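You operate a simulated robot arm through the tools that you are given. There is no shell and no other tool. Be economical: measure what you need, move in short steps, check, and stop when the job is done.

You run a simulated two-armed robot. Do the job below in one go: nothing can be reset, and whatever is moved stays where it is left.

## Task
Take the little lamp apart and wipe the glue smear off its foot.
Fine: the small shade goes on the wall shelf; hold the foot down while you draw the stem and stand that on the cabinet top; the rag goes back where it lay.

The check looks at the end state, three seconds after you hand in, the way a careful person would. Anything else that was tipped, shoved, dropped, spilled or broken makes it a failure.

## Robot
Two 7-joint arms with two-finger parallel grippers on one trunk, on a base that drives. Base frame: it is fixed to the floor where the robot stands at the start and does not move with it; the origin is under the middle of the robot, x ahead of it, y to its left, z up. Units: m, rad, N and s.
The left shoulder is at the start at [0.07, 0.163, 1.37], the right one opposite. With the tool pointing down near the work surface each hand reaches from about 0.1 to 0.82 m from the robot's upright axis, wherever it stands, measured 20 degrees to its own side. Places, roughly: wall shelf [0.8, 0.2, 1.4]; top of the low cabinet [0.6, 0, 0.8]. Payload 3.43 kg a hand.
The TCP of each hand is the grasp point between the finger pads, 0.034 m short of the fingertips. In the tool frame z runs along the fingers and y along their closing line. The gripper opens to 0.128 m. The fingers are 0.024 m wide and 0.012 m thick; the gripper's body (0.048 by 0.13 m) begins 0.096 m behind the TCP.
Orientation is told as [roll, pitch, yaw] about the base's x, y, z axes, in that order, counted from this pose: with the fingers straight down and closing along the base's y, the tool's x points along the base's -x, its y along +y and its z along -z.

## Interface
- The arms move only by the tool move_arm. It takes "left_increments", "right_increments" or both (then of equal length, played together; a hand with none holds still); each is a list of rows, each a list of 7 numbers: the shift along the tool's x, y, z in m, then the turn, a rotation vector about the tool's x, y, z in degrees, then the opening in per cent of the stroke, from 0 (shut) to 100 (fully open). In form: [[x, y, z, rx, ry, rz, hand], ...]. A call has 1 to 20 rows; each row is the pose to reach, as a shift and turn from the pose commanded when the call began, along the tool's axes at that moment. Each row takes 0.2 s and may step no farther than 0.05 m and 0.15 rad from the row before; otherwise, or with a gripper value out of range, the whole call is refused. Where a pose cannot be reached the arm comes as near as it can. A force on the tool above 50 N (or 10 N above the force at the start of the call, whichever is more), or a blocked arm, ends the call early, and 0.2 s more pass. Each finger travels about 0.153 m/s and halts on what it meets, pressing with about 37 N; the grip force reading is that of the motor and also rises with nothing between the fingers. The clock runs only during rows and for 0.2 s after the last one: add rows that repeat a pose to give the fingers time. It gives the time, the measured TCP pose, the force on the tool (base axes), the opening and the grip force at its end, in the units of the frame above (readings bear some noise).
- Cameras (640 x 400 px; columns grow to the right, rows downward): "scene" is now at [0.1395, -0.0071, 1.6035]; the picture's right is [-0.09, -1.00, 0.00], its down [-0.52, 0.05, -0.85] and it looks along [0.85, -0.08, -0.52] (base axes); focal length 214 px, centre (320, 200). "left" rides on the left gripper at [0.076, 0.011, -0.16] in its tool frame; the picture's right is [-0.15, 0.99, 0.00], its down [-0.88, -0.13, -0.46] and it looks along [-0.45, -0.07, 0.89] (tool axes); focal length 234 px, centre (320, 200). "right" rides on the right gripper at [0.076, -0.011, -0.16] in its tool frame; the picture's right is [0.15, 0.99, 0.00], its down [-0.88, 0.13, -0.46] and it looks along [-0.45, 0.07, 0.89] (tool axes); focal length 234 px, centre (320, 200). There is no depth. A picture from a camera that has moved, and an enlarged one, comes with that camera's place and axes in the base frame and with its lens.
- grab_frame(camera): a new picture of that camera. The clock stands still meanwhile.
- move_column(by): slides the trunk up (or, below 0, down) by that many m; the arms and the scene camera ride with it, the base frame stays. It gives what a move gives, with no picture.
- base_move(legs): drives the robot by 1 to 6 legs, each [ahead, left, turn to the left] in m, m and rad, along the robot's own axes; the way and the turn of a leg run together, so that a leg with both is an arc; at most 1.5 m and 3.142 rad a leg. The arms and the cameras ride along, it lands a little off, and it stops where it bumps. It gives what a move gives.
- head_to(pan, tilt): turns the head with the scene camera to pan (to the left, within 1.501 rad either way) and tilt (down, from -0.506 to 1.204), counted from straight ahead of the robot. It gives what a move gives.
- enlarge(camera, box): a new picture of the part [left, top, right, bottom] of that camera's present view, enlarged. The clock stands still meanwhile.
- job_done(): hands the job in; it is judged then, once.

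Work in short steps. Places have to be worked out from the pictures, the camera data and where the tool is seen: move nearer, look again, correct. Check each grasp and each placing, and mend what went wrong. You have 120 turns and 108 pictures in all, those below and enlarged ones among them. Open the grippers and draw the arms clear of the work before you hand the job in, unless the task says otherwise; then end with one line.

The tools are called after ">>>" as name(argument=value, ...) on one line, values as JSON. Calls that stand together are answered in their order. move_arm: Moves the arms, as the interface text tells. Its arguments: {"type":"object","properties":{"left_increments":{"type":"array"},"right_increments":{"type":"array"}},"required":[]} The other tools are called the same way: move_column (by) slides the trunk up or down; base_move (legs) drives the base; head_to (pan, tilt) turns the head that bears the scene camera; grab_frame (camera) takes a picture; enlarge (camera, box) takes an enlarged picture of a part of a camera's view; job_done () hands the job in.

At the start:

```text
t: 0.0
left_position: [0.561, 0.2166, 1.6278]
left_orientation: [0.0, 0.001, -0.001]
left_ft_force: [0.4, 0.8, -0.1]
left_opening: 0.1279
left_finger_force: 0.1
right_position: [0.4076, -0.1663, 1.5429]
right_orientation: [0.002, 0.0, 0.0]
right_ft_force: [0.7, -0.6, -0.1]
right_opening: 0.128
right_finger_force: 0.1
trunk travel left (down, up): [-0.85, 0.09]
robot x, y, heading: [-0.0024, 0.0008, 0.001]
head pan, tilt: [-0.089, 0.55]
```

scene: 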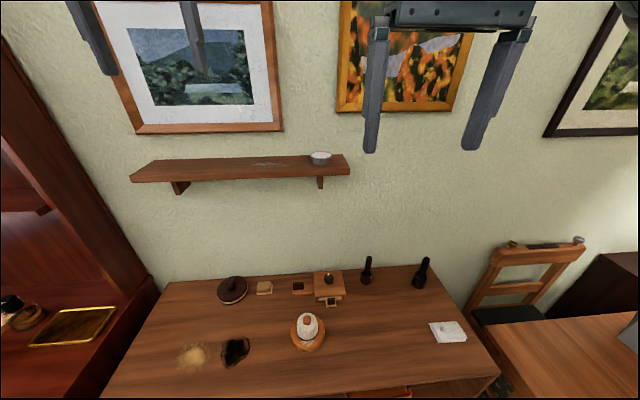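
right: 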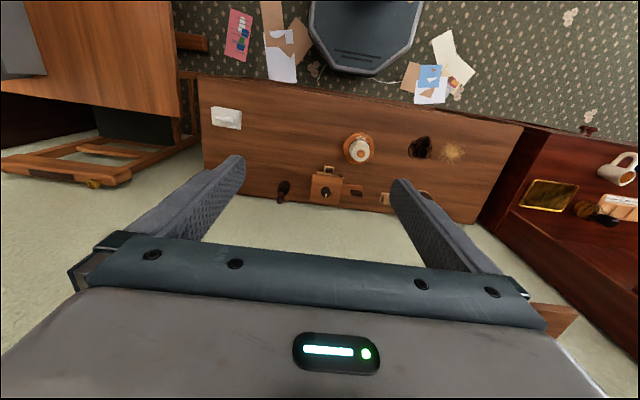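
left: 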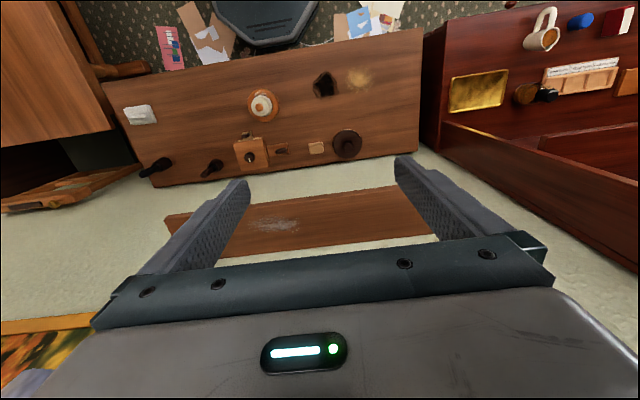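

The lamp seems to be at scene pixel (308,332) and the rag at (448,332). I take enlarged views of both.

>>> enlarge(camera="scene", box=[250, 250, 400, 370])

>>> enlarge(camera="scene", box=[120, 130, 370, 320])

>>> enlarge(camera="scene", box=[400, 290, 500, 370])

```text
3.33 times, centred on (325, 310) of scene
camera zoom: at [0.1395, -0.0071, 1.6035], right [-0.09, -1.0, 0.0], down [-0.52, 0.05, -0.85], along [0.85, -0.08, -0.52], focal length 715 px, centre (303, -167)
```

zoom: 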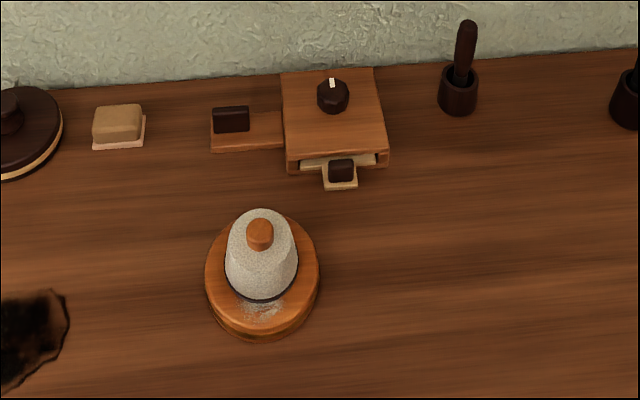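

```text
2.11 times, centred on (245, 225) of scene
camera zoom: at [0.1395, -0.0071, 1.6035], right [-0.09, -1.0, 0.0], down [-0.52, 0.05, -0.85], along [0.85, -0.08, -0.52], focal length 452 px, centre (478, 147)
```

zoom: 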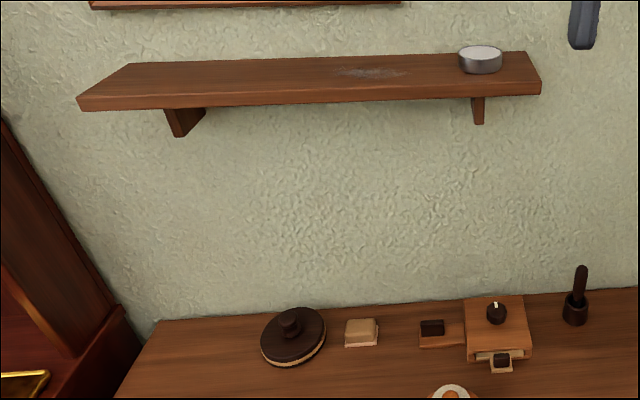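

```text
5.00 times, centred on (450, 330) of scene
camera zoom: at [0.1395, -0.0071, 1.6035], right [-0.09, -1.0, 0.0], down [-0.52, 0.05, -0.85], along [0.85, -0.08, -0.52], focal length 1072 px, centre (-330, -450)
```

zoom: 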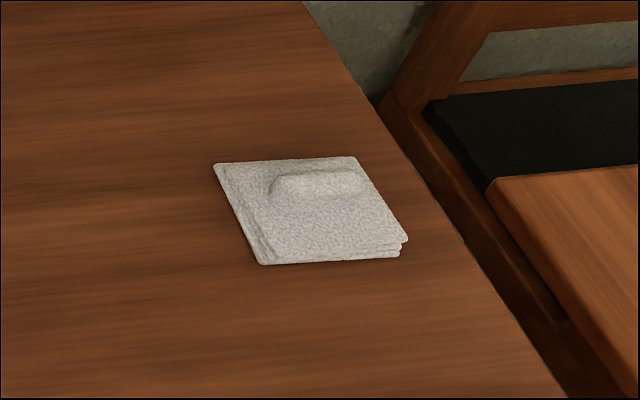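

The lamp stands near (0.53, 0.0), with a foot about 12 cm wide and the smear on its near side. The shelf spans about x 0.69–0.81, z≈1.36. I lower the right hand to look at the lamp from nearby.

>>> move_arm(right_increments=[[0.009, 0.013, 0.043, 0, 0, 0, 100], [0.018, 0.026, 0.086, 0, 0, 0, 100], [0.027, 0.039, 0.13, 0, 0, 0, 100], [0.036, 0.052, 0.173, 0, 0, 0, 100], [0.044, 0.064, 0.217, 0, 0, 0, 100], [0.053, 0.077, 0.26, 0, 0, 0, 100], [0.062, 0.09, 0.303, 0, 0, 0, 100], [0.071, 0.103, 0.347, 0, 0, 0, 100], [0.08, 0.116, 0.39, 0, 0, 0, 100]])

>>> grab_frame(camera="right")

>>> grab_frame(camera="scene")

```text
t: 2.0
left_position: [0.5608, 0.2166, 1.628]
left_orientation: [-0.001, 0.0, 0.0]
left_ft_force: [-0.2, 0.9, -0.1]
left_opening: 0.1279
left_finger_force: 0.0
right_position: [0.328, -0.0515, 1.1528]
right_orientation: [0.002, -0.001, 0.0]
right_ft_force: [-0.1, 0.2, -0.1]
right_opening: 0.1279
right_finger_force: 0.1
trunk travel left (down, up): [-0.85, 0.09]
robot x, y, heading: [-0.0019, -0.0003, -0.0]
head pan, tilt: [-0.089, 0.55]
```

```text
101 pictures are left
camera right: at [0.253, -0.0627, 1.3108], right [-0.15, 0.99, 0.0], down [0.88, 0.13, 0.46], along [0.45, 0.07, -0.89], focal length 234 px, centre (320, 200)
```

right: 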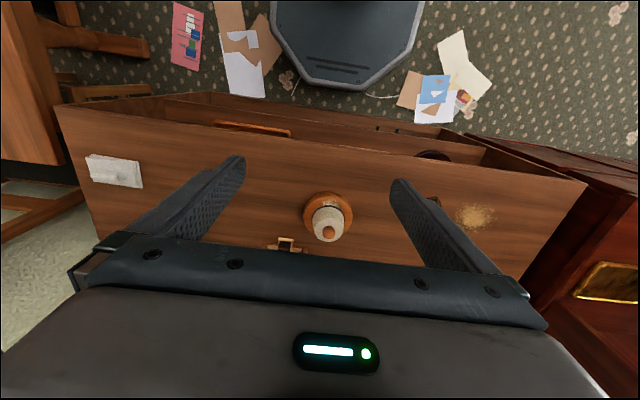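

```text
100 pictures are left
camera scene: at [0.1396, -0.0068, 1.6036], right [-0.09, -1.0, 0.0], down [-0.52, 0.05, -0.85], along [0.85, -0.08, -0.52], focal length 214 px, centre (320, 200)
```

scene: 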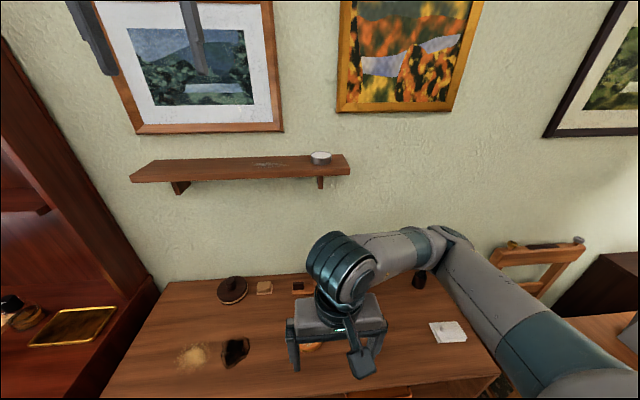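

The cabinet has an open drawer in front of it, so the base stays put. I enlarge the lamp.

>>> enlarge(camera="right", box=[270, 170, 390, 245])

>>> enlarge(camera="right", box=[60, 80, 540, 250])

```text
5.33 times, centred on (330, 208) of right
camera zoom: at [0.253, -0.0627, 1.3108], right [-0.15, 0.99, 0.0], down [0.88, 0.13, 0.46], along [0.45, 0.07, -0.89], focal length 1249 px, centre (267, 160)
```

zoom: 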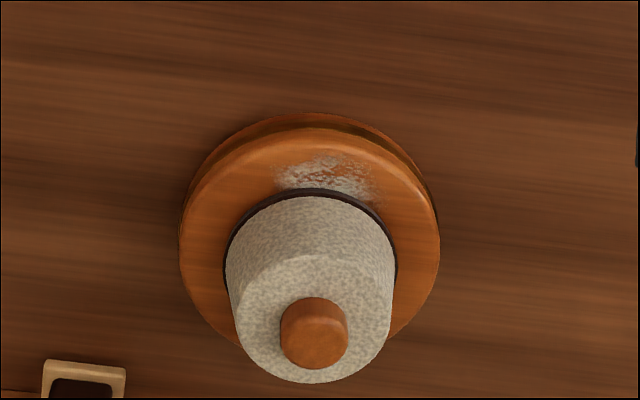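

```text
1.33 times, centred on (300, 165) of right
camera zoom: at [0.253, -0.0627, 1.3108], right [-0.15, 0.99, 0.0], down [0.88, 0.13, 0.46], along [0.45, 0.07, -0.89], focal length 312 px, centre (347, 247)
```

zoom: 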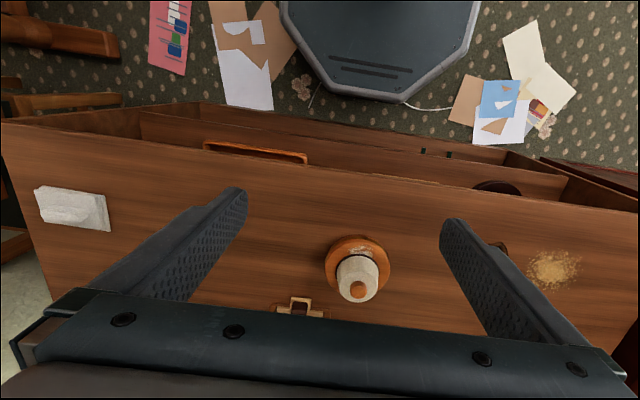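

Lamp axis is at about (0.536, 0.00): knob top z≈0.90, shade bottom ≈0.845, foot radius ≈0.059. I clear the right hand to the right and bring the left hand above the lamp.

>>> move_arm(left_increments=[[0.002, -0.018, 0.044, 0, 0, 0, 100], [0.004, -0.036, 0.088, 0, 0, 0, 100], [0.006, -0.054, 0.132, 0, 0, 0, 100], [0.008, -0.072, 0.177, 0, 0, 0, 100], [0.01, -0.09, 0.221, 0, 0, 0, 100], [0.012, -0.108, 0.265, 0, 0, 0, 100], [0.014, -0.126, 0.309, 0, 0, 0, 100], [0.016, -0.144, 0.353, 0, 0, 0, 100], [0.018, -0.162, 0.398, 0, 0, 0, 100], [0.02, -0.18, 0.442, 0, 0, 0, 100], [0.022, -0.198, 0.486, 0, 0, 0, 100], [0.025, -0.2166, 0.53, 0, 0, 0, 100]], right_increments=[[0.004, -0.043, -0.014, 0, 0, 0, 100], [0.008, -0.086, -0.028, 0, 0, 0, 100], [0.012, -0.129, -0.043, 0, 0, 0, 100], [0.016, -0.171, -0.057, 0, 0, 0, 100], [0.02, -0.214, -0.071, 0, 0, 0, 100], [0.024, -0.257, -0.086, 0, 0, 0, 100], [0.028, -0.3, -0.1, 0, 0, 0, 100], [0.028, -0.3, -0.1, 0, 0, 0, 100], [0.028, -0.3, -0.1, 0, 0, 0, 100], [0.028, -0.3, -0.1, 0, 0, 0, 100], [0.028, -0.3, -0.1, 0, 0, 0, 100], [0.028, -0.3, -0.1, 0, 0, 0, 100]])

>>> grab_frame(camera="left")

>>> grab_frame(camera="scene")

```text
t: 4.6
left_position: [0.5375, -0.0009, 1.0965]
left_orientation: [-0.002, -0.001, 0.0]
left_ft_force: [-0.4, -0.4, -0.3]
left_opening: 0.1282
left_finger_force: 0.1
right_position: [0.3251, -0.3615, 1.2648]
right_orientation: [0.003, 0.002, 0.001]
right_ft_force: [-0.1, -0.3, 0.1]
right_opening: 0.1278
right_finger_force: 0.0
right hand out of reach, approached as far as the arm can: row 1, 2, 3, 4, 5, 6, 7, 8, 9, 10, 11, 12
trunk travel left (down, up): [-0.85, 0.09]
robot x, y, heading: [0.0013, -0.0046, -0.002]
head pan, tilt: [-0.089, 0.55]
```

```text
97 pictures are left
camera left: at [0.4613, 0.0097, 1.2564], right [0.15, 0.99, 0.0], down [0.88, -0.13, 0.46], along [0.45, -0.07, -0.89], focal length 234 px, centre (320, 200)
```

left: 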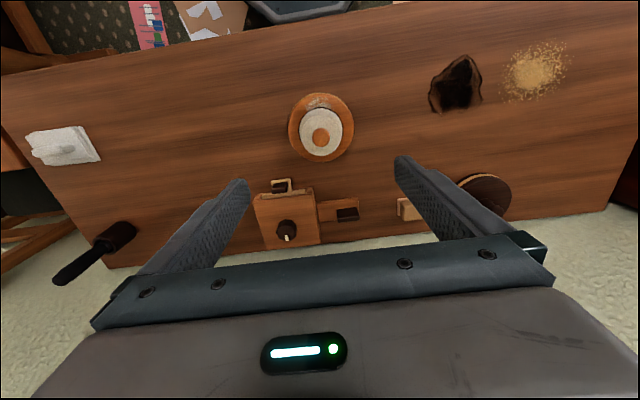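

```text
96 pictures are left
camera scene: at [0.1404, -0.0081, 1.6034], right [-0.09, -1.0, 0.0], down [-0.52, 0.05, -0.85], along [0.85, -0.07, -0.52], focal length 214 px, centre (320, 200)
```

scene: 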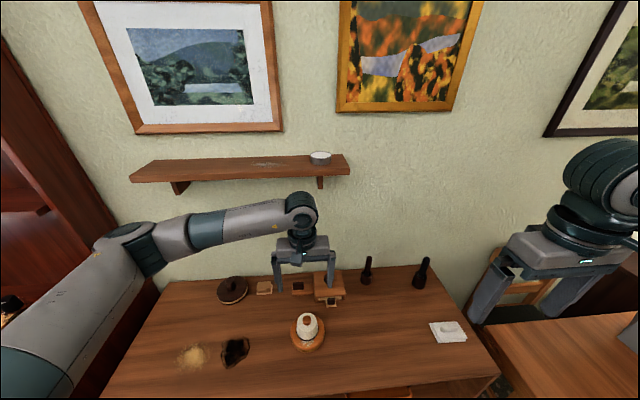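

I enlarge the lamp in the left camera for a second line of sight.

>>> enlarge(camera="left", box=[270, 80, 382, 172])

>>> enlarge(camera="scene", box=[275, 295, 345, 360])

```text
4.35 times, centred on (326, 126) of left
camera zoom: at [0.4613, 0.0097, 1.2564], right [0.15, 0.99, 0.0], down [0.88, -0.13, 0.46], along [0.45, -0.07, -0.89], focal length 1018 px, centre (294, 522)
```

zoom: 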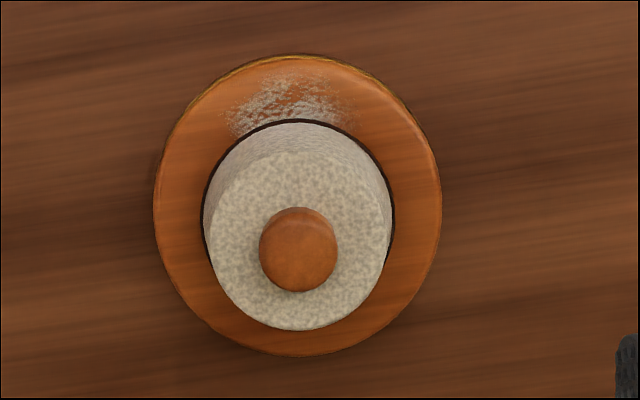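

```text
6.15 times, centred on (310, 328) of scene
camera zoom: at [0.1404, -0.0081, 1.6034], right [-0.09, -1.0, 0.0], down [-0.52, 0.05, -0.85], along [0.85, -0.07, -0.52], focal length 1320 px, centre (382, -585)
```

zoom: 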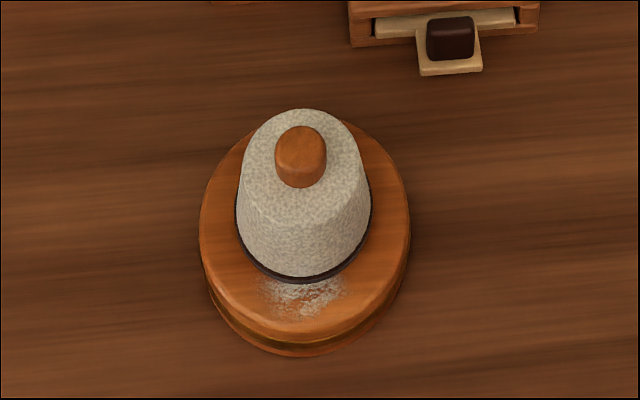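

Both views put the axis at (0.535, −0.001), with knob diameter 26 mm and top near z≈0.91. I lower the left hand to just above the knob with the fingers partly closed and look.

>>> move_arm(left_increments=[[0.001, 0, 0.045, 0, 0, 0, 60], [0.002, 0, 0.09, 0, 0, 0, 60], [0.003, 0, 0.131, 0, 0, 0, 60]])

>>> grab_frame(camera="left")

>>> enlarge(camera="scene", box=[260, 240, 370, 360])

```text
t: 5.4
left_position: [0.5347, 0.0004, 0.9661]
left_orientation: [-0.002, 0.001, 0.002]
left_ft_force: [-0.4, -0.4, -1.1]
left_opening: 0.0768
left_finger_force: 0.0
right_position: [0.3245, -0.3616, 1.264]
right_orientation: [0.0, 0.001, -0.001]
right_ft_force: [0.2, -0.2, -0.3]
right_opening: 0.128
right_finger_force: 0.0
trunk travel left (down, up): [-0.85, 0.09]
robot x, y, heading: [-0.005, 0.0026, 0.001]
head pan, tilt: [-0.089, 0.55]
```

```text
93 pictures are left
camera left: at [0.4582, 0.0108, 1.1261], right [0.15, 0.99, 0.0], down [0.88, -0.13, 0.46], along [0.45, -0.07, -0.89], focal length 234 px, centre (320, 200)
```

left: 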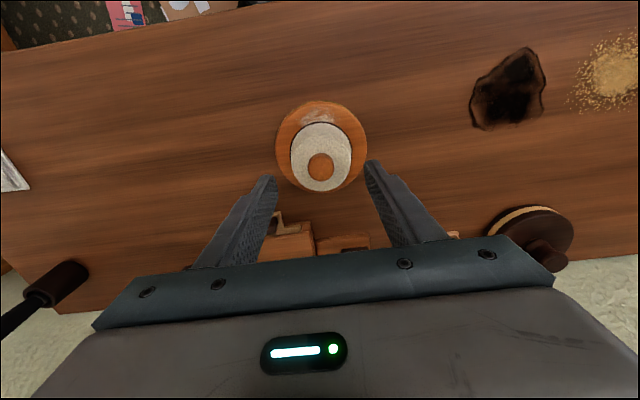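

```text
3.33 times, centred on (315, 300) of scene
camera zoom: at [0.1394, -0.0071, 1.6035], right [-0.09, -1.0, 0.0], down [-0.52, 0.05, -0.85], along [0.85, -0.08, -0.52], focal length 715 px, centre (337, -133)
```

zoom: 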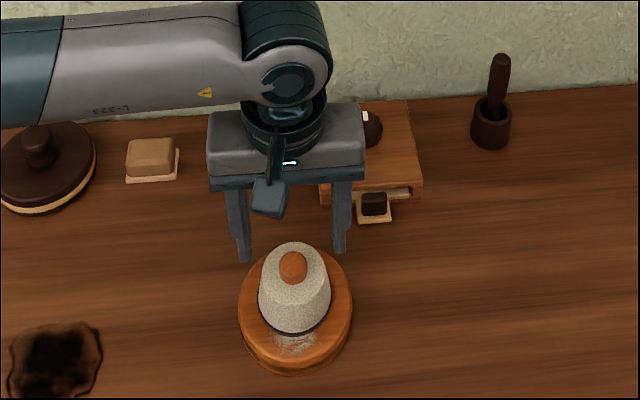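

The knob is centred between the fingers, top at z≈0.907. I lower until the fingertips straddle the knob and close.

>>> move_arm(left_increments=[[0, 0, 0.02, 0, 0, 0, 60], [0, 0, 0.039, 0, 0, 0, 45], [0, 0, 0.039, 0, 0, 0, 30], [0, 0, 0.039, 0, 0, 0, 30]])

>>> enlarge(camera="left", box=[240, 80, 400, 220])

>>> enlarge(camera="scene", box=[275, 285, 345, 360])

```text
t: 6.4
left_position: [0.5352, -0.0008, 0.9273]
left_orientation: [0.001, -0.001, -0.001]
left_ft_force: [-0.2, 0.2, 0.5]
left_opening: 0.0384
left_finger_force: 0.0
right_position: [0.3266, -0.3616, 1.2658]
right_orientation: [0.001, 0.002, 0.001]
right_ft_force: [0.9, 0.0, -0.4]
right_opening: 0.1276
right_finger_force: 0.0
trunk travel left (down, up): [-0.85, 0.09]
robot x, y, heading: [-0.002, -0.0025, 0.004]
head pan, tilt: [-0.089, 0.55]
```

```text
2.86 times, centred on (320, 150) of left
camera zoom: at [0.4574, 0.0103, 1.087], right [0.15, 0.99, 0.0], down [0.88, -0.13, 0.46], along [0.45, -0.07, -0.89], focal length 669 px, centre (320, 343)
```

zoom: 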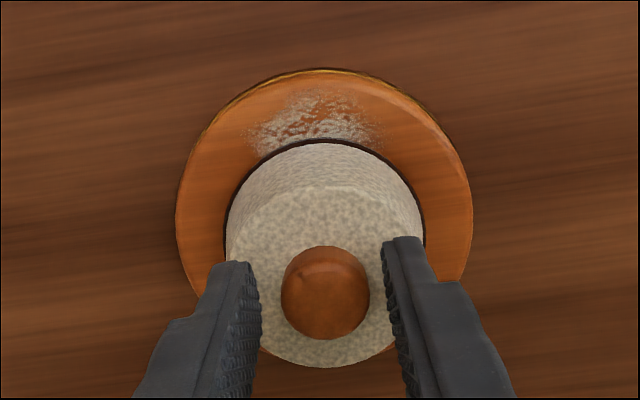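

```text
5.33 times, centred on (310, 322) of scene
camera zoom: at [0.1396, -0.0073, 1.6034], right [-0.09, -1.0, 0.0], down [-0.52, 0.05, -0.85], along [0.85, -0.08, -0.52], focal length 1144 px, centre (373, -453)
```

zoom: 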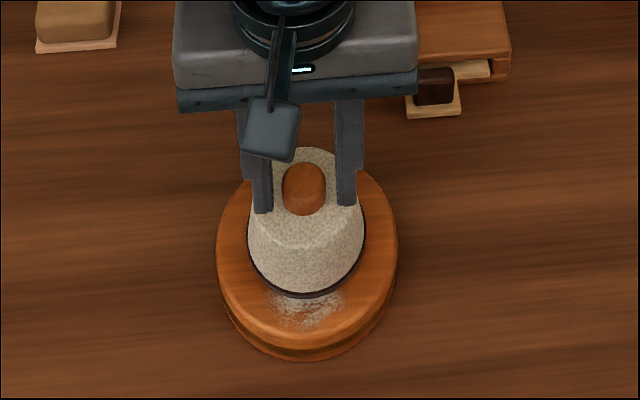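

The fingers straddle the knob evenly, with the tips near the shade top. I close and lift slightly.

>>> move_arm(left_increments=[[0, 0, 0.002, 0, 0, 0, 15], [0, 0, 0.002, 0, 0, 0, 5], [0, 0, 0.002, 0, 0, 0, 5], [0, 0, -0.01, 0, 0, 0, 5], [0, 0, -0.02, 0, 0, 0, 5], [0, 0, -0.02, 0, 0, 0, 5]])

>>> enlarge(camera="left", box=[240, 80, 400, 220])

>>> enlarge(camera="scene", box=[275, 285, 345, 360])

```text
t: 7.8
left_position: [0.5336, -0.0002, 0.9475]
left_orientation: [0.0, 0.0, 0.0]
left_ft_force: [-0.2, -0.8, 0.6]
left_opening: 0.0065
left_finger_force: 0.0
right_position: [0.3244, -0.3614, 1.2646]
right_orientation: [0.0, 0.001, 0.003]
right_ft_force: [0.6, 0.8, -0.3]
right_opening: 0.1281
right_finger_force: 0.0
trunk travel left (down, up): [-0.85, 0.09]
robot x, y, heading: [0.0032, -0.0003, -0.002]
head pan, tilt: [-0.089, 0.55]
```

```text
2.86 times, centred on (320, 150) of left
camera zoom: at [0.4576, 0.0101, 1.1066], right [0.15, 0.99, 0.0], down [0.88, -0.13, 0.46], along [0.45, -0.07, -0.89], focal length 669 px, centre (320, 343)
```

zoom: 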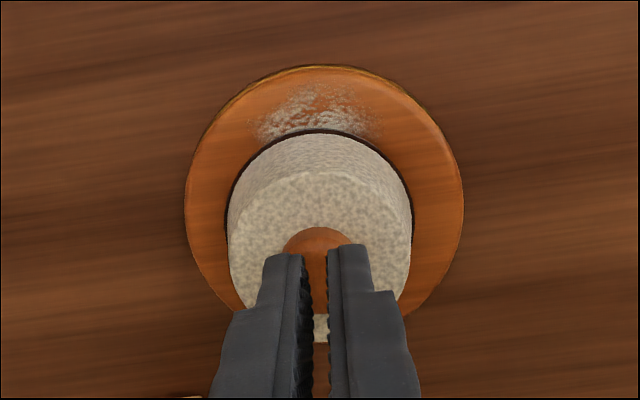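

```text
5.33 times, centred on (310, 322) of scene
camera zoom: at [0.1398, -0.0073, 1.6034], right [-0.09, -1.0, 0.0], down [-0.52, 0.05, -0.85], along [0.85, -0.08, -0.52], focal length 1144 px, centre (373, -453)
```

zoom: 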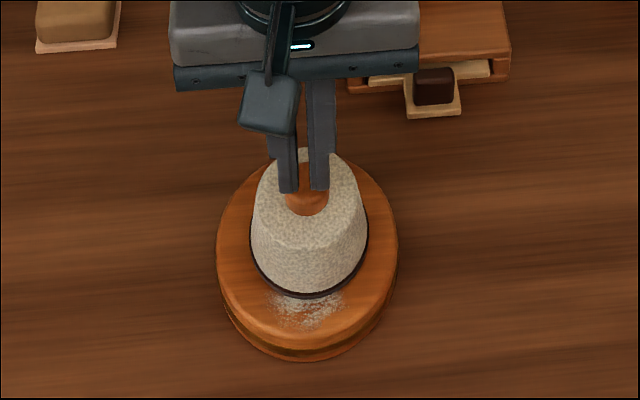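

The fingers closed on air, so the knob is lower than I judged. I reopen and feel down in small steps until the tips meet the shade top.

>>> move_arm(left_increments=[[0, 0, 0, 0, 0, 0, 32], [0, 0, 0, 0, 0, 0, 32], [0, 0, 0.02, 0, 0, 0, 32], [0, 0, 0.026, 0, 0, 0, 32], [0, 0, 0.03, 0, 0, 0, 32], [0, 0, 0.033, 0, 0, 0, 32], [0, 0, 0.033, 0, 0, 0, 32]])

>>> enlarge(camera="scene", box=[275, 285, 345, 360])

```text
t: 9.4
left_position: [0.533, -0.0007, 0.9172]
left_orientation: [-0.001, -0.005, 0.003]
left_ft_force: [2.5, 4.2, 27.4]
left_opening: 0.0408
left_finger_force: 0.0
right_position: [0.323, -0.361, 1.2667]
right_orientation: [0.001, 0.001, 0.0]
right_ft_force: [0.4, 0.7, -0.9]
right_opening: 0.1281
right_finger_force: 0.0
trunk travel left (down, up): [-0.85, 0.09]
robot x, y, heading: [-0.0001, -0.0014, 0.002]
head pan, tilt: [-0.089, 0.55]
```

```text
5.33 times, centred on (310, 322) of scene
camera zoom: at [0.1368, -0.0067, 1.6041], right [-0.09, -1.0, 0.0], down [-0.52, 0.05, -0.85], along [0.85, -0.08, -0.52], focal length 1144 px, centre (373, -453)
```

zoom: 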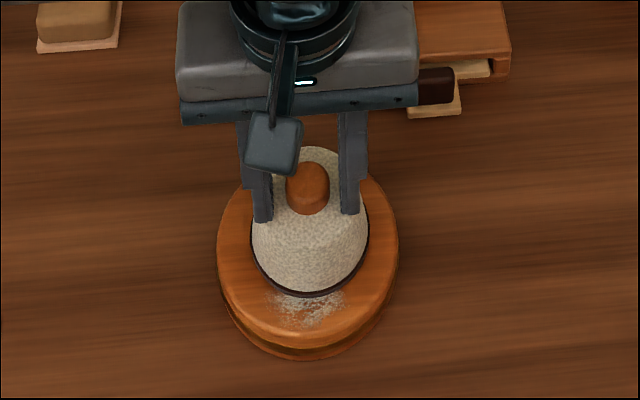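

Contact at TCP z≈0.918 means the shade top is at ≈0.884. I back off to just touching, close on the knob and hold.

>>> move_arm(left_increments=[[0, 0, -0.005, 0, 0, 0, 32], [0, 0, -0.005, 0, 0, 0, 10], [0, 0, -0.005, 0, 0, 0, 5], [0, 0, -0.005, 0, 0, 0, 5]])

>>> enlarge(camera="left", box=[240, 80, 400, 220])

```text
t: 10.4
left_position: [0.5327, -0.0003, 0.9178]
left_orientation: [0.0, -0.001, 0.001]
left_ft_force: [0.0, -1.3, 0.2]
left_opening: 0.0262
left_finger_force: 36.8
right_position: [0.3258, -0.3623, 1.2644]
right_orientation: [0.0, 0.0, 0.0]
right_ft_force: [-0.2, 0.4, -0.4]
right_opening: 0.1282
right_finger_force: 0.0
trunk travel left (down, up): [-0.85, 0.09]
robot x, y, heading: [0.0008, 0.0008, -0.002]
head pan, tilt: [-0.089, 0.55]
```

```text
2.86 times, centred on (320, 150) of left
camera zoom: at [0.4569, 0.0099, 1.0784], right [0.15, 0.99, 0.0], down [0.88, -0.13, 0.46], along [0.45, -0.07, -0.89], focal length 669 px, centre (320, 343)
```

zoom: 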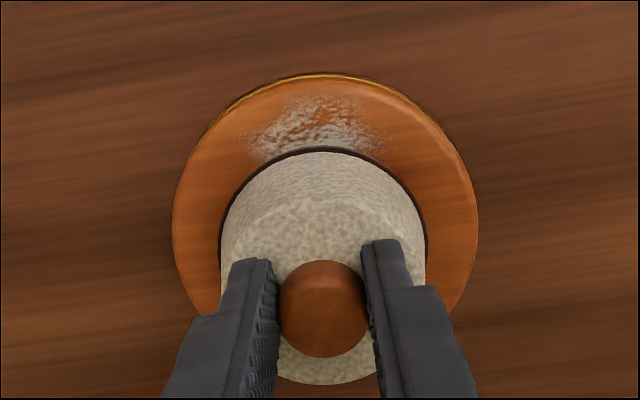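

The knob is held at 26 mm with 37 N. I lift slowly straight up.

>>> move_arm(left_increments=[[0, 0, -0.005, 0, 0, 0, 5], [0, 0, -0.012, 0, 0, 0, 5], [0, 0, -0.022, 0, 0, 0, 5], [0, 0, -0.032, 0, 0, 0, 5]])

>>> enlarge(camera="scene", box=[275, 275, 345, 360])

```text
t: 11.4
left_position: [0.5324, -0.0001, 0.9523]
left_orientation: [0.001, 0.0, 0.0]
left_ft_force: [0.3, -0.8, -0.8]
left_opening: 0.0263
left_finger_force: 36.9
right_position: [0.3259, -0.3611, 1.2646]
right_orientation: [0.001, 0.002, -0.001]
right_ft_force: [0.3, -0.1, 0.1]
right_opening: 0.128
right_finger_force: 0.1
trunk travel left (down, up): [-0.85, 0.09]
robot x, y, heading: [0.0012, 0.0014, 0.001]
head pan, tilt: [-0.089, 0.55]
```

```text
4.71 times, centred on (310, 318) of scene
camera zoom: at [0.1395, -0.0073, 1.6034], right [-0.09, -1.0, 0.0], down [-0.52, 0.05, -0.85], along [0.85, -0.08, -0.52], focal length 1009 px, centre (367, -353)
```

zoom: 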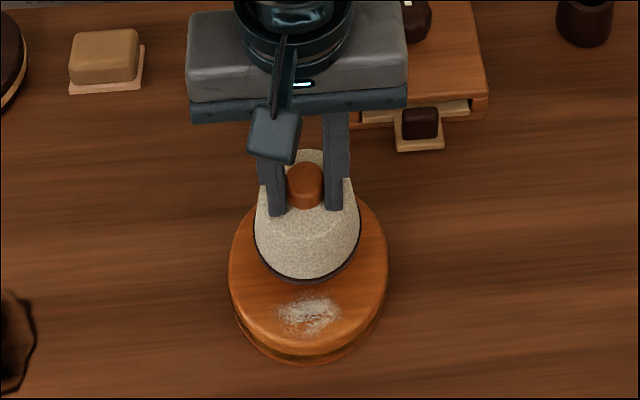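

The shade came free cleanly. I raise it to above shelf height, out in front of the shelf at y≈0.25.

>>> move_arm(left_increments=[[0, 0.01, -0.045, 0, 0, 0, 5], [0, 0.029, -0.088, 0, 0, 0, 5], [0, 0.048, -0.13, 0, 0, 0, 5], [0, 0.067, -0.172, 0, 0, 0, 5], [0, 0.086, -0.214, 0, 0, 0, 5], [0, 0.105, -0.256, 0, 0, 0, 5], [0, 0.124, -0.298, 0, 0, 0, 5], [0, 0.143, -0.34, 0, 0, 0, 5], [0, 0.162, -0.382, 0, 0, 0, 5], [0, 0.181, -0.424, 0, 0, 0, 5], [0, 0.2, -0.466, 0, 0, 0, 5], [0, 0.22, -0.508, 0, 0, 0, 5], [0, 0.25, -0.548, 0, 0, 0, 5], [0, 0.25, -0.548, 0, 0, 0, 5]])

>>> grab_frame(camera="left")

>>> grab_frame(camera="scene")

>>> enlarge(camera="scene", box=[265, 285, 355, 360])

```text
t: 14.4
left_position: [0.5353, 0.2485, 1.4976]
left_orientation: [0.0, 0.002, 0.0]
left_ft_force: [0.9, -0.4, 0.2]
left_opening: 0.0263
left_finger_force: 37.0
right_position: [0.3265, -0.3611, 1.2645]
right_orientation: [-0.001, 0.002, -0.001]
right_ft_force: [0.5, -0.4, -0.3]
right_opening: 0.1281
right_finger_force: 0.0
trunk travel left (down, up): [-0.85, 0.09]
robot x, y, heading: [-0.0024, 0.0014, -0.004]
head pan, tilt: [-0.089, 0.55]
```

```text
84 pictures are left
camera left: at [0.4584, 0.2597, 1.6584], right [0.15, 0.99, 0.0], down [0.88, -0.13, 0.46], along [0.45, -0.07, -0.89], focal length 234 px, centre (320, 200)
```

left: 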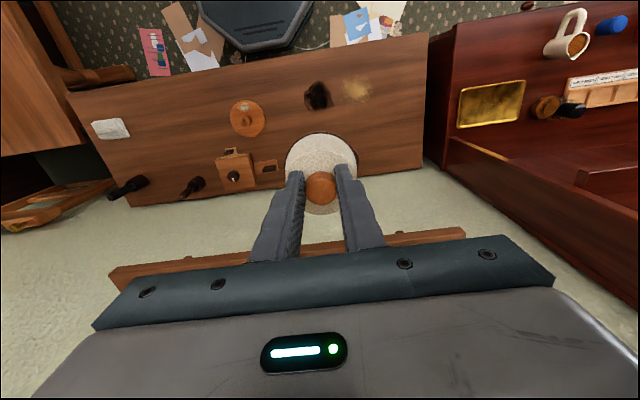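

```text
83 pictures are left
camera scene: at [0.1402, -0.0072, 1.6034], right [-0.09, -1.0, 0.0], down [-0.52, 0.05, -0.85], along [0.85, -0.07, -0.52], focal length 214 px, centre (320, 200)
```

scene: 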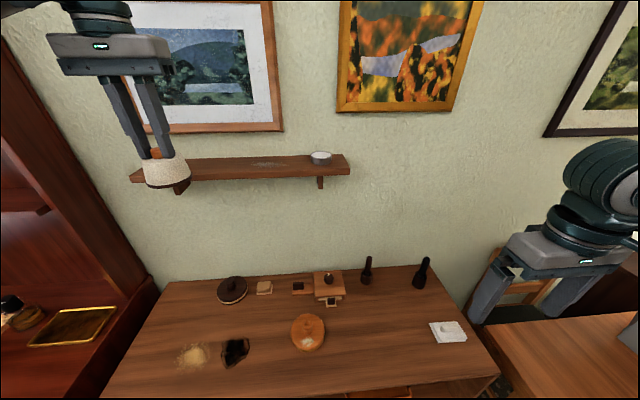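

```text
5.33 times, centred on (310, 322) of scene
camera zoom: at [0.1402, -0.0072, 1.6034], right [-0.09, -1.0, 0.0], down [-0.52, 0.05, -0.85], along [0.85, -0.07, -0.52], focal length 1144 px, centre (373, -453)
```

zoom: 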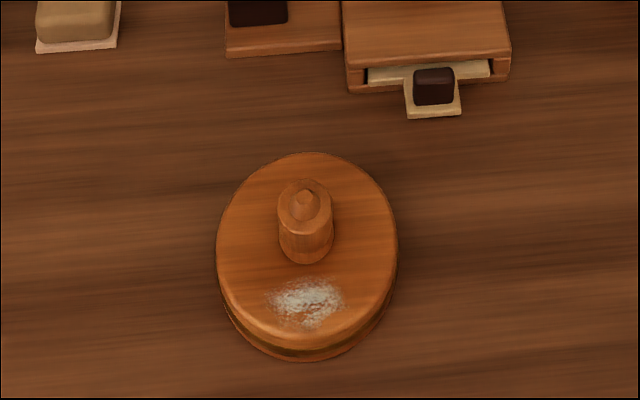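

Lamp now shows a bare stem. The shelf front edge is at x≈0.69, z≈1.36. I move the shade forward over the shelf to x≈0.737, keeping 6 cm clearance.

>>> move_arm(left_increments=[[-0.045, 0, 0, 0, 0, 0, 5], [-0.09, 0, 0, 0, 0, 0, 5], [-0.13, 0, 0, 0, 0, 0, 5], [-0.165, 0, 0, 0, 0, 0, 5], [-0.19, 0, 0, 0, 0, 0, 5], [-0.202, 0, 0, 0, 0, 0, 5], [-0.202, 0, 0, 0, 0, 0, 5]])

>>> grab_frame(camera="left")

>>> enlarge(camera="scene", box=[100, 0, 300, 200])

```text
t: 16.0
left_position: [0.7369, 0.2505, 1.4984]
left_orientation: [-0.001, -0.001, 0.0]
left_ft_force: [-0.7, 0.7, -1.0]
left_opening: 0.0263
left_finger_force: 36.6
right_position: [0.3252, -0.3608, 1.2658]
right_orientation: [-0.001, 0.002, 0.0]
right_ft_force: [0.6, -0.3, -0.1]
right_opening: 0.128
right_finger_force: 0.0
trunk travel left (down, up): [-0.85, 0.09]
robot x, y, heading: [-0.0005, 0.0027, 0.002]
head pan, tilt: [-0.089, 0.55]
```

```text
81 pictures are left
camera left: at [0.6588, 0.2614, 1.6582], right [0.15, 0.99, 0.0], down [0.88, -0.13, 0.46], along [0.45, -0.07, -0.89], focal length 234 px, centre (320, 200)
```

left: 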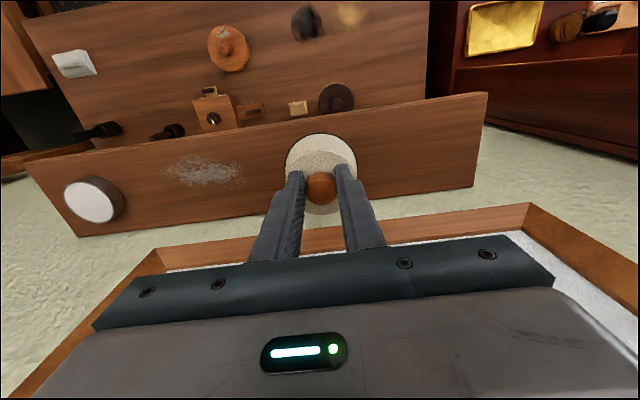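

```text
2.00 times, centred on (200, 100) of scene
camera zoom: at [0.1392, -0.0064, 1.6035], right [-0.09, -1.0, 0.0], down [-0.52, 0.05, -0.85], along [0.85, -0.08, -0.52], focal length 429 px, centre (560, 400)
```

zoom: 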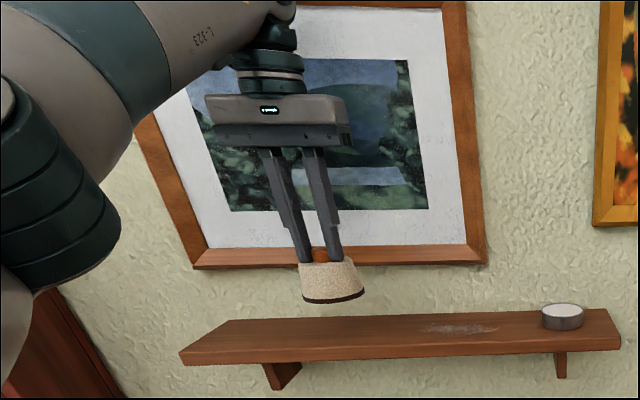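

From above, the shelf spans x≈0.697–0.82, so I shift 13 mm further in, then lower 6 cm and look.

>>> move_arm(left_increments=[[-0.007, 0, 0, 0, 0, 0, 5], [-0.014, 0, 0, 0, 0, 0, 5], [-0.014, 0, 0.02, 0, 0, 0, 5], [-0.014, 0, 0.04, 0, 0, 0, 5], [-0.014, 0, 0.055, 0, 0, 0, 5], [-0.014, 0, 0.055, 0, 0, 0, 5]])

>>> enlarge(camera="scene", box=[120, 60, 280, 200])

>>> grab_frame(camera="left")

```text
t: 17.4
left_position: [0.7506, 0.2502, 1.4446]
left_orientation: [0.001, 0.0, -0.001]
left_ft_force: [-0.9, -0.5, -0.4]
left_opening: 0.026
left_finger_force: 36.9
left hand out of reach, approached as far as the arm can: row 2
right_position: [0.3262, -0.362, 1.2658]
right_orientation: [0.004, 0.001, 0.0]
right_ft_force: [0.7, 0.6, -0.3]
right_opening: 0.1281
right_finger_force: 0.0
trunk travel left (down, up): [-0.85, 0.09]
robot x, y, heading: [0.0022, 0.0036, 0.002]
head pan, tilt: [-0.089, 0.55]
```

```text
2.86 times, centred on (200, 130) of scene
camera zoom: at [0.1397, -0.0075, 1.6034], right [-0.09, -1.0, 0.0], down [-0.52, 0.05, -0.85], along [0.85, -0.08, -0.52], focal length 613 px, centre (663, 400)
```

zoom: 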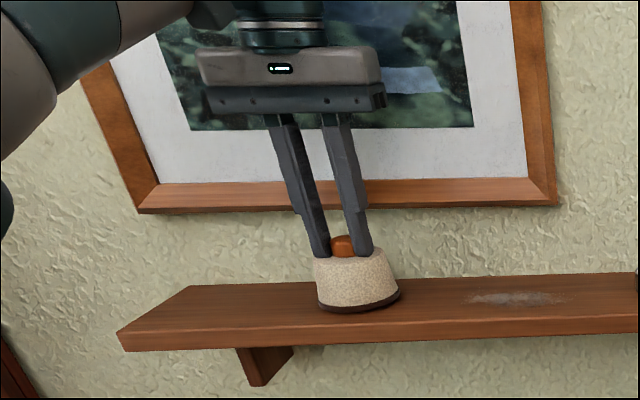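

```text
78 pictures are left
camera left: at [0.6733, 0.2604, 1.6036], right [0.15, 0.99, 0.0], down [0.88, -0.13, 0.46], along [0.45, -0.07, -0.89], focal length 234 px, centre (320, 200)
```

left: 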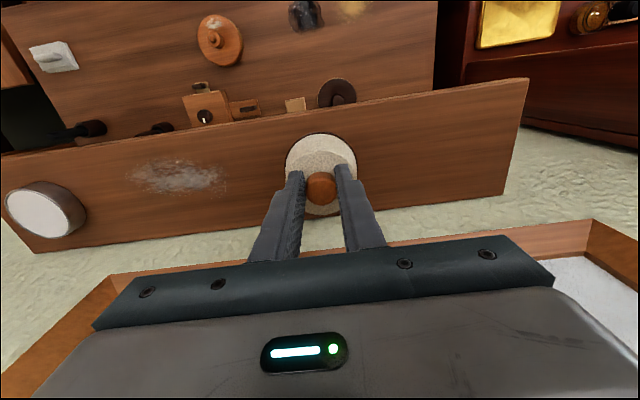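

The shade hangs over the middle of the shelf, about 1–1.5 cm above it. I feel down slowly.

>>> move_arm(left_increments=[[0, 0, 0.004, 0, 0, 0, 5], [0, 0, 0.008, 0, 0, 0, 5], [0, 0, 0.01, 0, 0, 0, 5]])

```text
t: 18.2
left_position: [0.7488, 0.2487, 1.439]
left_orientation: [-0.003, -0.012, 0.001]
left_ft_force: [18.1, 6.0, 44.3]
left_opening: 0.0261
left_finger_force: 37.1
right_position: [0.3231, -0.3614, 1.2657]
right_orientation: [0.002, -0.001, -0.001]
right_ft_force: [1.3, -0.1, -0.2]
right_opening: 0.1283
right_finger_force: 0.0
trunk travel left (down, up): [-0.85, 0.09]
robot x, y, heading: [0.0008, -0.0022, -0.002]
head pan, tilt: [-0.089, 0.55]
```

It is on the shelf, pressed with 44 N. I back off until the load is gone.

>>> move_arm(left_increments=[[0, 0, -0.004, 0, 0, 0, 5], [0, 0, -0.0055, 0, 0, 0, 5], [0, 0, -0.0055, 0, 0, 0, 5]])

>>> enlarge(camera="scene", box=[140, 90, 260, 190])

```text
t: 19.0
left_position: [0.7494, 0.2495, 1.4403]
left_orientation: [0.001, 0.0, 0.0]
left_ft_force: [11.4, 3.8, 23.4]
left_opening: 0.0262
left_finger_force: 37.3
right_position: [0.3249, -0.3617, 1.2655]
right_orientation: [0.002, 0.003, 0.001]
right_ft_force: [1.8, 0.5, 0.1]
right_opening: 0.1281
right_finger_force: 0.1
trunk travel left (down, up): [-0.85, 0.09]
robot x, y, heading: [-0.0021, -0.0041, 0.0]
head pan, tilt: [-0.089, 0.55]
```

```text
4.00 times, centred on (200, 140) of scene
camera zoom: at [0.1388, -0.0074, 1.6035], right [-0.09, -1.0, 0.0], down [-0.52, 0.05, -0.85], along [0.85, -0.07, -0.52], focal length 858 px, centre (800, 440)
```

zoom: 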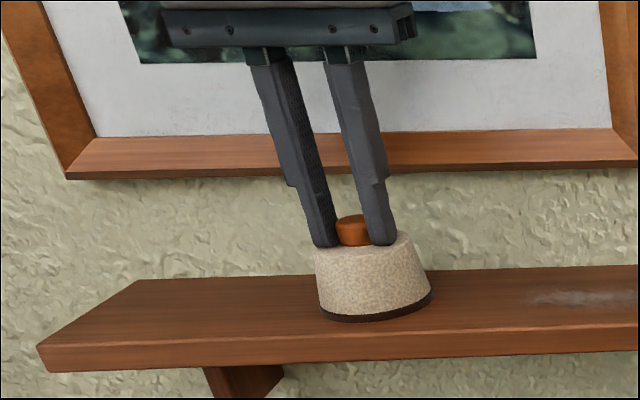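

>>> move_arm(left_increments=[[0, 0, -0.003, 0, 0, 0, 5], [0, 0, -0.005, 0, 0, 0, 5], [0, 0, -0.005, 0, 0, 0, 5]])

```text
t: 19.8
left_position: [0.7496, 0.2493, 1.4434]
left_orientation: [0.001, 0.002, 0.001]
left_ft_force: [-0.5, -0.2, -0.7]
left_opening: 0.0263
left_finger_force: 36.9
right_position: [0.3244, -0.3619, 1.2648]
right_orientation: [0.002, 0.003, -0.001]
right_ft_force: [0.1, 0.4, -0.4]
right_opening: 0.1279
right_finger_force: 0.1
trunk travel left (down, up): [-0.85, 0.09]
robot x, y, heading: [-0.0037, 0.0026, 0.002]
head pan, tilt: [-0.089, 0.55]
```

Load is zero, so the shade sits within a millimetre or two of the shelf. I lower 1.5 mm, open a little, and rise.

>>> move_arm(left_increments=[[0, 0, 0.0015, 0, 0, 0, 5], [0, 0, 0.0015, 0, 0, 0, 25], [0, 0, 0.0015, 0, 0, 0, 34], [0, 0, 0.0015, 0, 0, 0, 34], [0, 0, -0.02, 0, 0, 0, 34], [0, 0, -0.06, 0, 0, 0, 34]])

>>> enlarge(camera="scene", box=[140, 70, 260, 190])

>>> grab_frame(camera="left")

```text
t: 21.2
left_position: [0.7427, 0.2447, 1.5024]
left_orientation: [0.004, -0.003, -0.002]
left_ft_force: [-0.2, -1.3, -0.6]
left_opening: 0.0434
left_finger_force: 0.1
left hand out of reach, approached as far as the arm can: row 6
right_position: [0.3234, -0.3651, 1.264]
right_orientation: [0.004, -0.001, 0.0]
right_ft_force: [0.3, 0.1, -0.1]
right_opening: 0.1279
right_finger_force: 0.1
trunk travel left (down, up): [-0.85, 0.09]
robot x, y, heading: [-0.0025, 0.0024, 0.006]
head pan, tilt: [-0.089, 0.55]
```

```text
3.33 times, centred on (200, 130) of scene
camera zoom: at [0.1375, -0.0121, 1.6035], right [-0.09, -1.0, 0.0], down [-0.52, 0.05, -0.85], along [0.85, -0.07, -0.52], focal length 715 px, centre (720, 433)
```

zoom: 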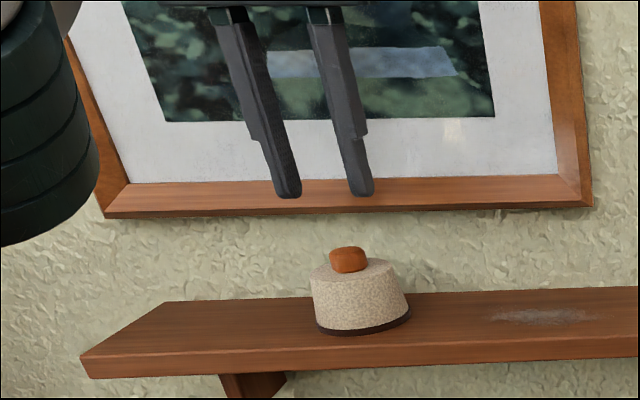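

```text
75 pictures are left
camera left: at [0.6652, 0.2551, 1.6624], right [0.15, 0.99, 0.0], down [0.88, -0.13, 0.46], along [0.45, -0.06, -0.89], focal length 234 px, centre (320, 200)
```

left: 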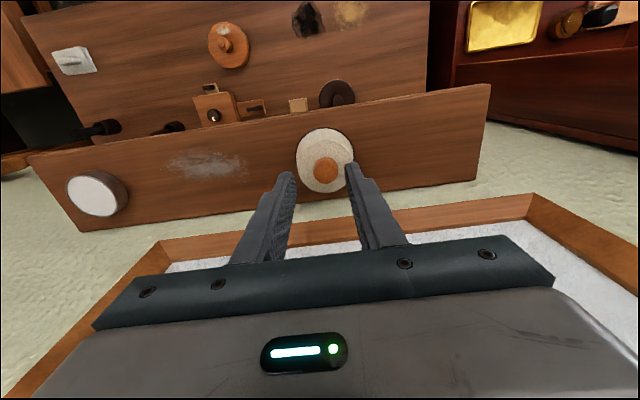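

The shade stands well on the shelf. I draw the left hand straight back and then down in front of the lamp.

>>> move_arm(left_increments=[[0.043, 0, 0, 0, 0, 0, 60], [0.086, 0, 0, 0, 0, 0, 100], [0.129, 0, 0, 0, 0, 0, 100], [0.172, 0, 0, 0, 0, 0, 100], [0.215, 0, 0, 0, 0, 0, 100], [0.258, 0, 0, 0, 0, 0, 100], [0.3, 0, 0, 0, 0, 0, 100], [0.305, -0.024, 0.04, 0, 0, 0, 100], [0.309, -0.049, 0.08, 0, 0, 0, 100], [0.313, -0.073, 0.12, 0, 0, 0, 100], [0.317, -0.098, 0.16, 0, 0, 0, 100], [0.321, -0.122, 0.2, 0, 0, 0, 100], [0.325, -0.147, 0.24, 0, 0, 0, 100], [0.33, -0.171, 0.28, 0, 0, 0, 100], [0.334, -0.196, 0.32, 0, 0, 0, 100], [0.338, -0.22, 0.36, 0, 0, 0, 100], [0.343, -0.245, 0.4, 0, 0, 0, 100]])

>>> grab_frame(camera="left")

>>> enlarge(camera="left", box=[260, 130, 380, 230])

```text
t: 24.8
left_position: [0.4015, 0.0038, 1.0995]
left_orientation: [0.001, 0.0, 0.0]
left_ft_force: [0.8, -0.3, -0.4]
left_opening: 0.1282
left_finger_force: 0.1
right_position: [0.3248, -0.3626, 1.2642]
right_orientation: [0.003, 0.001, 0.0]
right_ft_force: [0.6, -0.3, 0.1]
right_opening: 0.1278
right_finger_force: 0.1
trunk travel left (down, up): [-0.85, 0.09]
robot x, y, heading: [-0.0009, -0.0018, 0.001]
head pan, tilt: [-0.089, 0.55]
```

```text
74 pictures are left
camera left: at [0.3242, 0.0145, 1.2587], right [0.15, 0.99, 0.0], down [0.88, -0.13, 0.46], along [0.45, -0.07, -0.89], focal length 234 px, centre (320, 200)
```

left: 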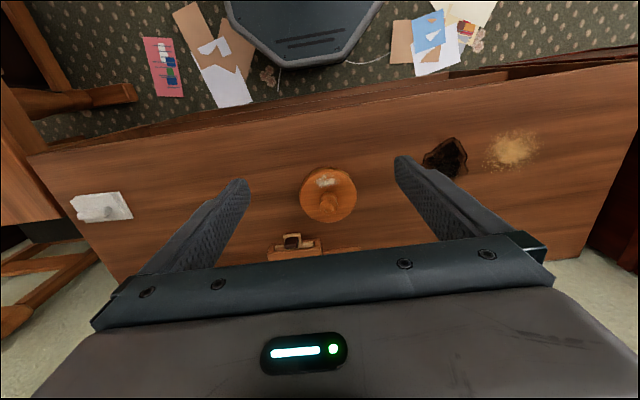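

```text
4.00 times, centred on (320, 180) of left
camera zoom: at [0.3242, 0.0145, 1.2587], right [0.15, 0.99, 0.0], down [0.88, -0.13, 0.46], along [0.45, -0.07, -0.89], focal length 937 px, centre (320, 280)
```

zoom: 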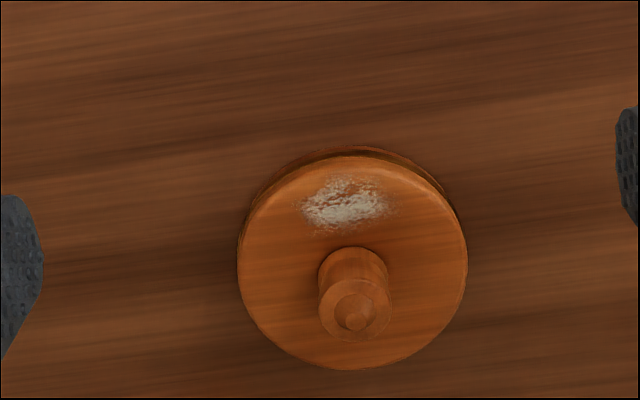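

Foot axis (0.534, −0.001), stem 34 mm across, tip at z≈0.88. I tilt the left hand 50° forward so that it can grip the foot's rim from the front.

>>> move_arm(left_increments=[[0, 0, 0, 0, -8.33, 0, 100], [0, 0, 0, 0, -16.67, 0, 100], [0, 0, 0, 0, -25, 0, 100], [0, 0, 0, 0, -33.33, 0, 100], [0, 0, 0, 0, -41.67, 0, 100], [0, 0, 0, 0, -50, 0, 100], [0, 0, 0, 0, -50, 0, 100]])

>>> grab_frame(camera="scene")

```text
t: 26.4
left_position: [0.4062, -0.0013, 1.0966]
left_orientation: [-0.002, -0.876, 0.003]
left_ft_force: [-0.5, 0.3, -0.6]
left_opening: 0.1281
left_finger_force: 0.1
left hand out of reach, approached as far as the arm can: row 5, 6, 7
right_position: [0.3241, -0.3602, 1.2652]
right_orientation: [0.0, 0.002, -0.001]
right_ft_force: [0.4, 0.0, 0.5]
right_opening: 0.1282
right_finger_force: 0.1
trunk travel left (down, up): [-0.85, 0.09]
robot x, y, heading: [-0.0025, 0.0008, -0.005]
head pan, tilt: [-0.089, 0.55]
```

```text
72 pictures are left
camera scene: at [0.1398, -0.0058, 1.6034], right [-0.09, -1.0, 0.0], down [-0.52, 0.05, -0.85], along [0.85, -0.08, -0.52], focal length 214 px, centre (320, 200)
```

scene: 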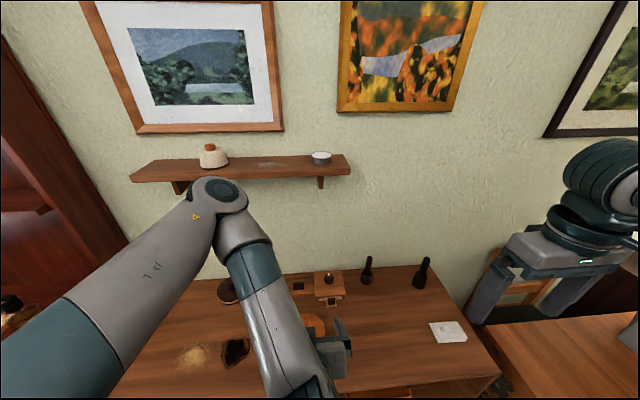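

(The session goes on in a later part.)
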